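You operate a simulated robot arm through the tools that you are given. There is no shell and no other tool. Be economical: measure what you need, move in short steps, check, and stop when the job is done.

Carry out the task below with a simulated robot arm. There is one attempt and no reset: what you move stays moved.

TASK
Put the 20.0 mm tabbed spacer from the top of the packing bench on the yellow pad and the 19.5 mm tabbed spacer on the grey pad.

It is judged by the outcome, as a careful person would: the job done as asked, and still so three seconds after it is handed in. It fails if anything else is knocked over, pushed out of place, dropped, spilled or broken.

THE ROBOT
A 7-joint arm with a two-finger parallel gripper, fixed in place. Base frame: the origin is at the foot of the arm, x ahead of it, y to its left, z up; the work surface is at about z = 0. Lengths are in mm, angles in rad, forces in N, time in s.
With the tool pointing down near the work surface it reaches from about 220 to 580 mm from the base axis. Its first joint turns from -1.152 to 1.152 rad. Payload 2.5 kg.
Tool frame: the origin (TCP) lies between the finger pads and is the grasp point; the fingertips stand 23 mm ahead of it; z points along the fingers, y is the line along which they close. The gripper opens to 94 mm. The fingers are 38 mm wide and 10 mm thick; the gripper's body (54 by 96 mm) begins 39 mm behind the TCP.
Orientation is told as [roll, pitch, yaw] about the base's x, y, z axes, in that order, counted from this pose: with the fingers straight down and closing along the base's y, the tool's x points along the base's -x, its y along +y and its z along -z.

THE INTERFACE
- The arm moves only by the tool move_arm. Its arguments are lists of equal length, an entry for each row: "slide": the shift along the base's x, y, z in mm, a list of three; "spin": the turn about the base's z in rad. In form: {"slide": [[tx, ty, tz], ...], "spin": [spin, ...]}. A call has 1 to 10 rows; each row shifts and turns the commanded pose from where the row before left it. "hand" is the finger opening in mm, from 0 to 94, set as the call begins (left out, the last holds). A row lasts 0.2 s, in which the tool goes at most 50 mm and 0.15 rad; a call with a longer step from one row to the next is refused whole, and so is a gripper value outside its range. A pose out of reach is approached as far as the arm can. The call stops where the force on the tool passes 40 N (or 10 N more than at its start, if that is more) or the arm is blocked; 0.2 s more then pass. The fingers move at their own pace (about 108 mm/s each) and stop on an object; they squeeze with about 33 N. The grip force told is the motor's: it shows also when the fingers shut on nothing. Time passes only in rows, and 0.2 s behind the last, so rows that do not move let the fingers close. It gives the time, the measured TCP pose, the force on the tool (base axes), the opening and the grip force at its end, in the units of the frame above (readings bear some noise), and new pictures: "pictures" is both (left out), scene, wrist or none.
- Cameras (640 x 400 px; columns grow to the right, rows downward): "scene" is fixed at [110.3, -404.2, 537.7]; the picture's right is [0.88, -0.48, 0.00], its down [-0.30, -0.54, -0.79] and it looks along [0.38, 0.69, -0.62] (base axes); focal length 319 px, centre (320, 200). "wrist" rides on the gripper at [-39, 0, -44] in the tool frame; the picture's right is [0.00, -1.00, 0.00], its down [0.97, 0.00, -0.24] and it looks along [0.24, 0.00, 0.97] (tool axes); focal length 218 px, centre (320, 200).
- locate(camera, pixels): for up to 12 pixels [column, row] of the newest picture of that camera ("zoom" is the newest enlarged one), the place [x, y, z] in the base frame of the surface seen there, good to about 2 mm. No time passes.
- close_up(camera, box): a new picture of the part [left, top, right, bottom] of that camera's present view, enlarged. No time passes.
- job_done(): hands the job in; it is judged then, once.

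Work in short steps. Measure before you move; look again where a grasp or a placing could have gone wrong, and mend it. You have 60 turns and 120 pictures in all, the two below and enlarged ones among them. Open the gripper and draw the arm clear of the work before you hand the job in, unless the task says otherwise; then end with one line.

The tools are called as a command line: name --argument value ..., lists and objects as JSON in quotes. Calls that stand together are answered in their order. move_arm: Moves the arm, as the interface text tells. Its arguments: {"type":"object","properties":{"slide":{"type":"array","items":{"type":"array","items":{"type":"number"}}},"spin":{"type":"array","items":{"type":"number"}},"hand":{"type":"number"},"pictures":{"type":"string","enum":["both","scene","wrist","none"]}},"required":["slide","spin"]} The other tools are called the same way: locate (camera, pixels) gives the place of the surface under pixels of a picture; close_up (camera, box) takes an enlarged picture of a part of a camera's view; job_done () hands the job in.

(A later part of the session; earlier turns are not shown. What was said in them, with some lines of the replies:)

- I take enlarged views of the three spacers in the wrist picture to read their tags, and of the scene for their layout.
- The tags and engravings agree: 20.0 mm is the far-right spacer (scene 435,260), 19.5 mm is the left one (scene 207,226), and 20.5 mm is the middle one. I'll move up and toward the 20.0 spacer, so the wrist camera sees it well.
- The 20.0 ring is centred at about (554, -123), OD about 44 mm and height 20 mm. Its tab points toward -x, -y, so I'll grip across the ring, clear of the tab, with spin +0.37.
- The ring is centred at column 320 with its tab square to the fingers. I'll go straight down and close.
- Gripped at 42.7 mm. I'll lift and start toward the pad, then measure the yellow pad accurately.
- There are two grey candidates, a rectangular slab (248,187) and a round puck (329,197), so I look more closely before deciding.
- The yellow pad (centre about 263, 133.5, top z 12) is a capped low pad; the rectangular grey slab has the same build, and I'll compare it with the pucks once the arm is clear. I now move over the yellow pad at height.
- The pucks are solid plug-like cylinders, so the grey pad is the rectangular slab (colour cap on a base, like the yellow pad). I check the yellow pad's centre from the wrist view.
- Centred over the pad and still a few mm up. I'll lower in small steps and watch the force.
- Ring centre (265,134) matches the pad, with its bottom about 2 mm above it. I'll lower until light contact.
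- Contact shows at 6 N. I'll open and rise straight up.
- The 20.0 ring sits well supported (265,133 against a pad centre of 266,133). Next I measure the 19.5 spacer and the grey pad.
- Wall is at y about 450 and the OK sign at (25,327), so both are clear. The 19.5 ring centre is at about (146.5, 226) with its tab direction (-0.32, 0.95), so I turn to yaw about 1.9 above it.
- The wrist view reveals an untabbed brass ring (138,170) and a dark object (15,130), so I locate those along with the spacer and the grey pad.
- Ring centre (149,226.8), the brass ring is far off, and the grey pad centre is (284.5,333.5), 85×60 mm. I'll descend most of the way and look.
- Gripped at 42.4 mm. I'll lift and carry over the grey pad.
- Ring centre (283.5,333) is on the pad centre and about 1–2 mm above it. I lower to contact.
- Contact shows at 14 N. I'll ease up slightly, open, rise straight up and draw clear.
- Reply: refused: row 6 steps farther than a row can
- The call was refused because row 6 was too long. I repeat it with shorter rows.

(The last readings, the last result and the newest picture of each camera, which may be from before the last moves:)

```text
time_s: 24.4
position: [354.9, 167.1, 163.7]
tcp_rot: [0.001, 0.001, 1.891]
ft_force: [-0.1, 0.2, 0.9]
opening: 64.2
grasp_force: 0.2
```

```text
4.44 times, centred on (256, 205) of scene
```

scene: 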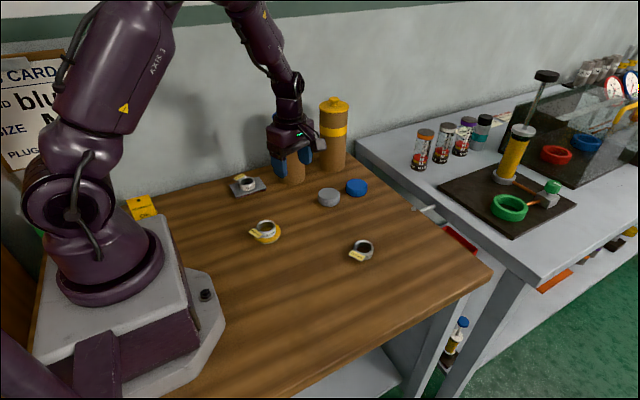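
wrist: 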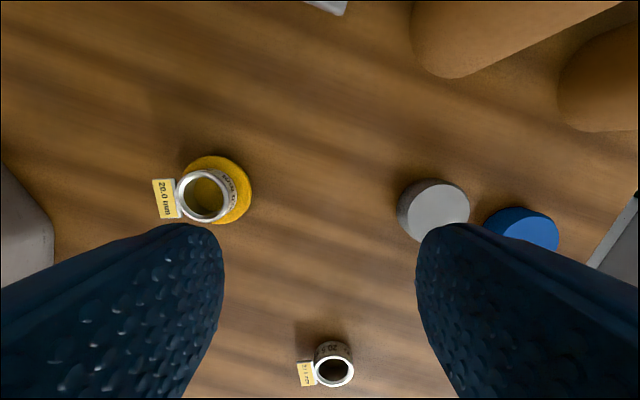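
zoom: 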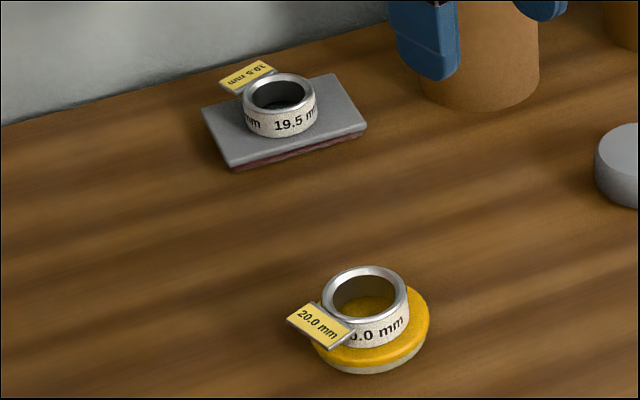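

Both spacers sit flat on their pads, nothing else has moved, and the gripper is open and clear.

job_done

```text
The job is handed in.
```

The 20.0 mm spacer is on the yellow pad and the 19.5 mm spacer is on the grey pad, which I took to be the rectangular grey slab, not the round grey puck, because it is built like the yellow pad.
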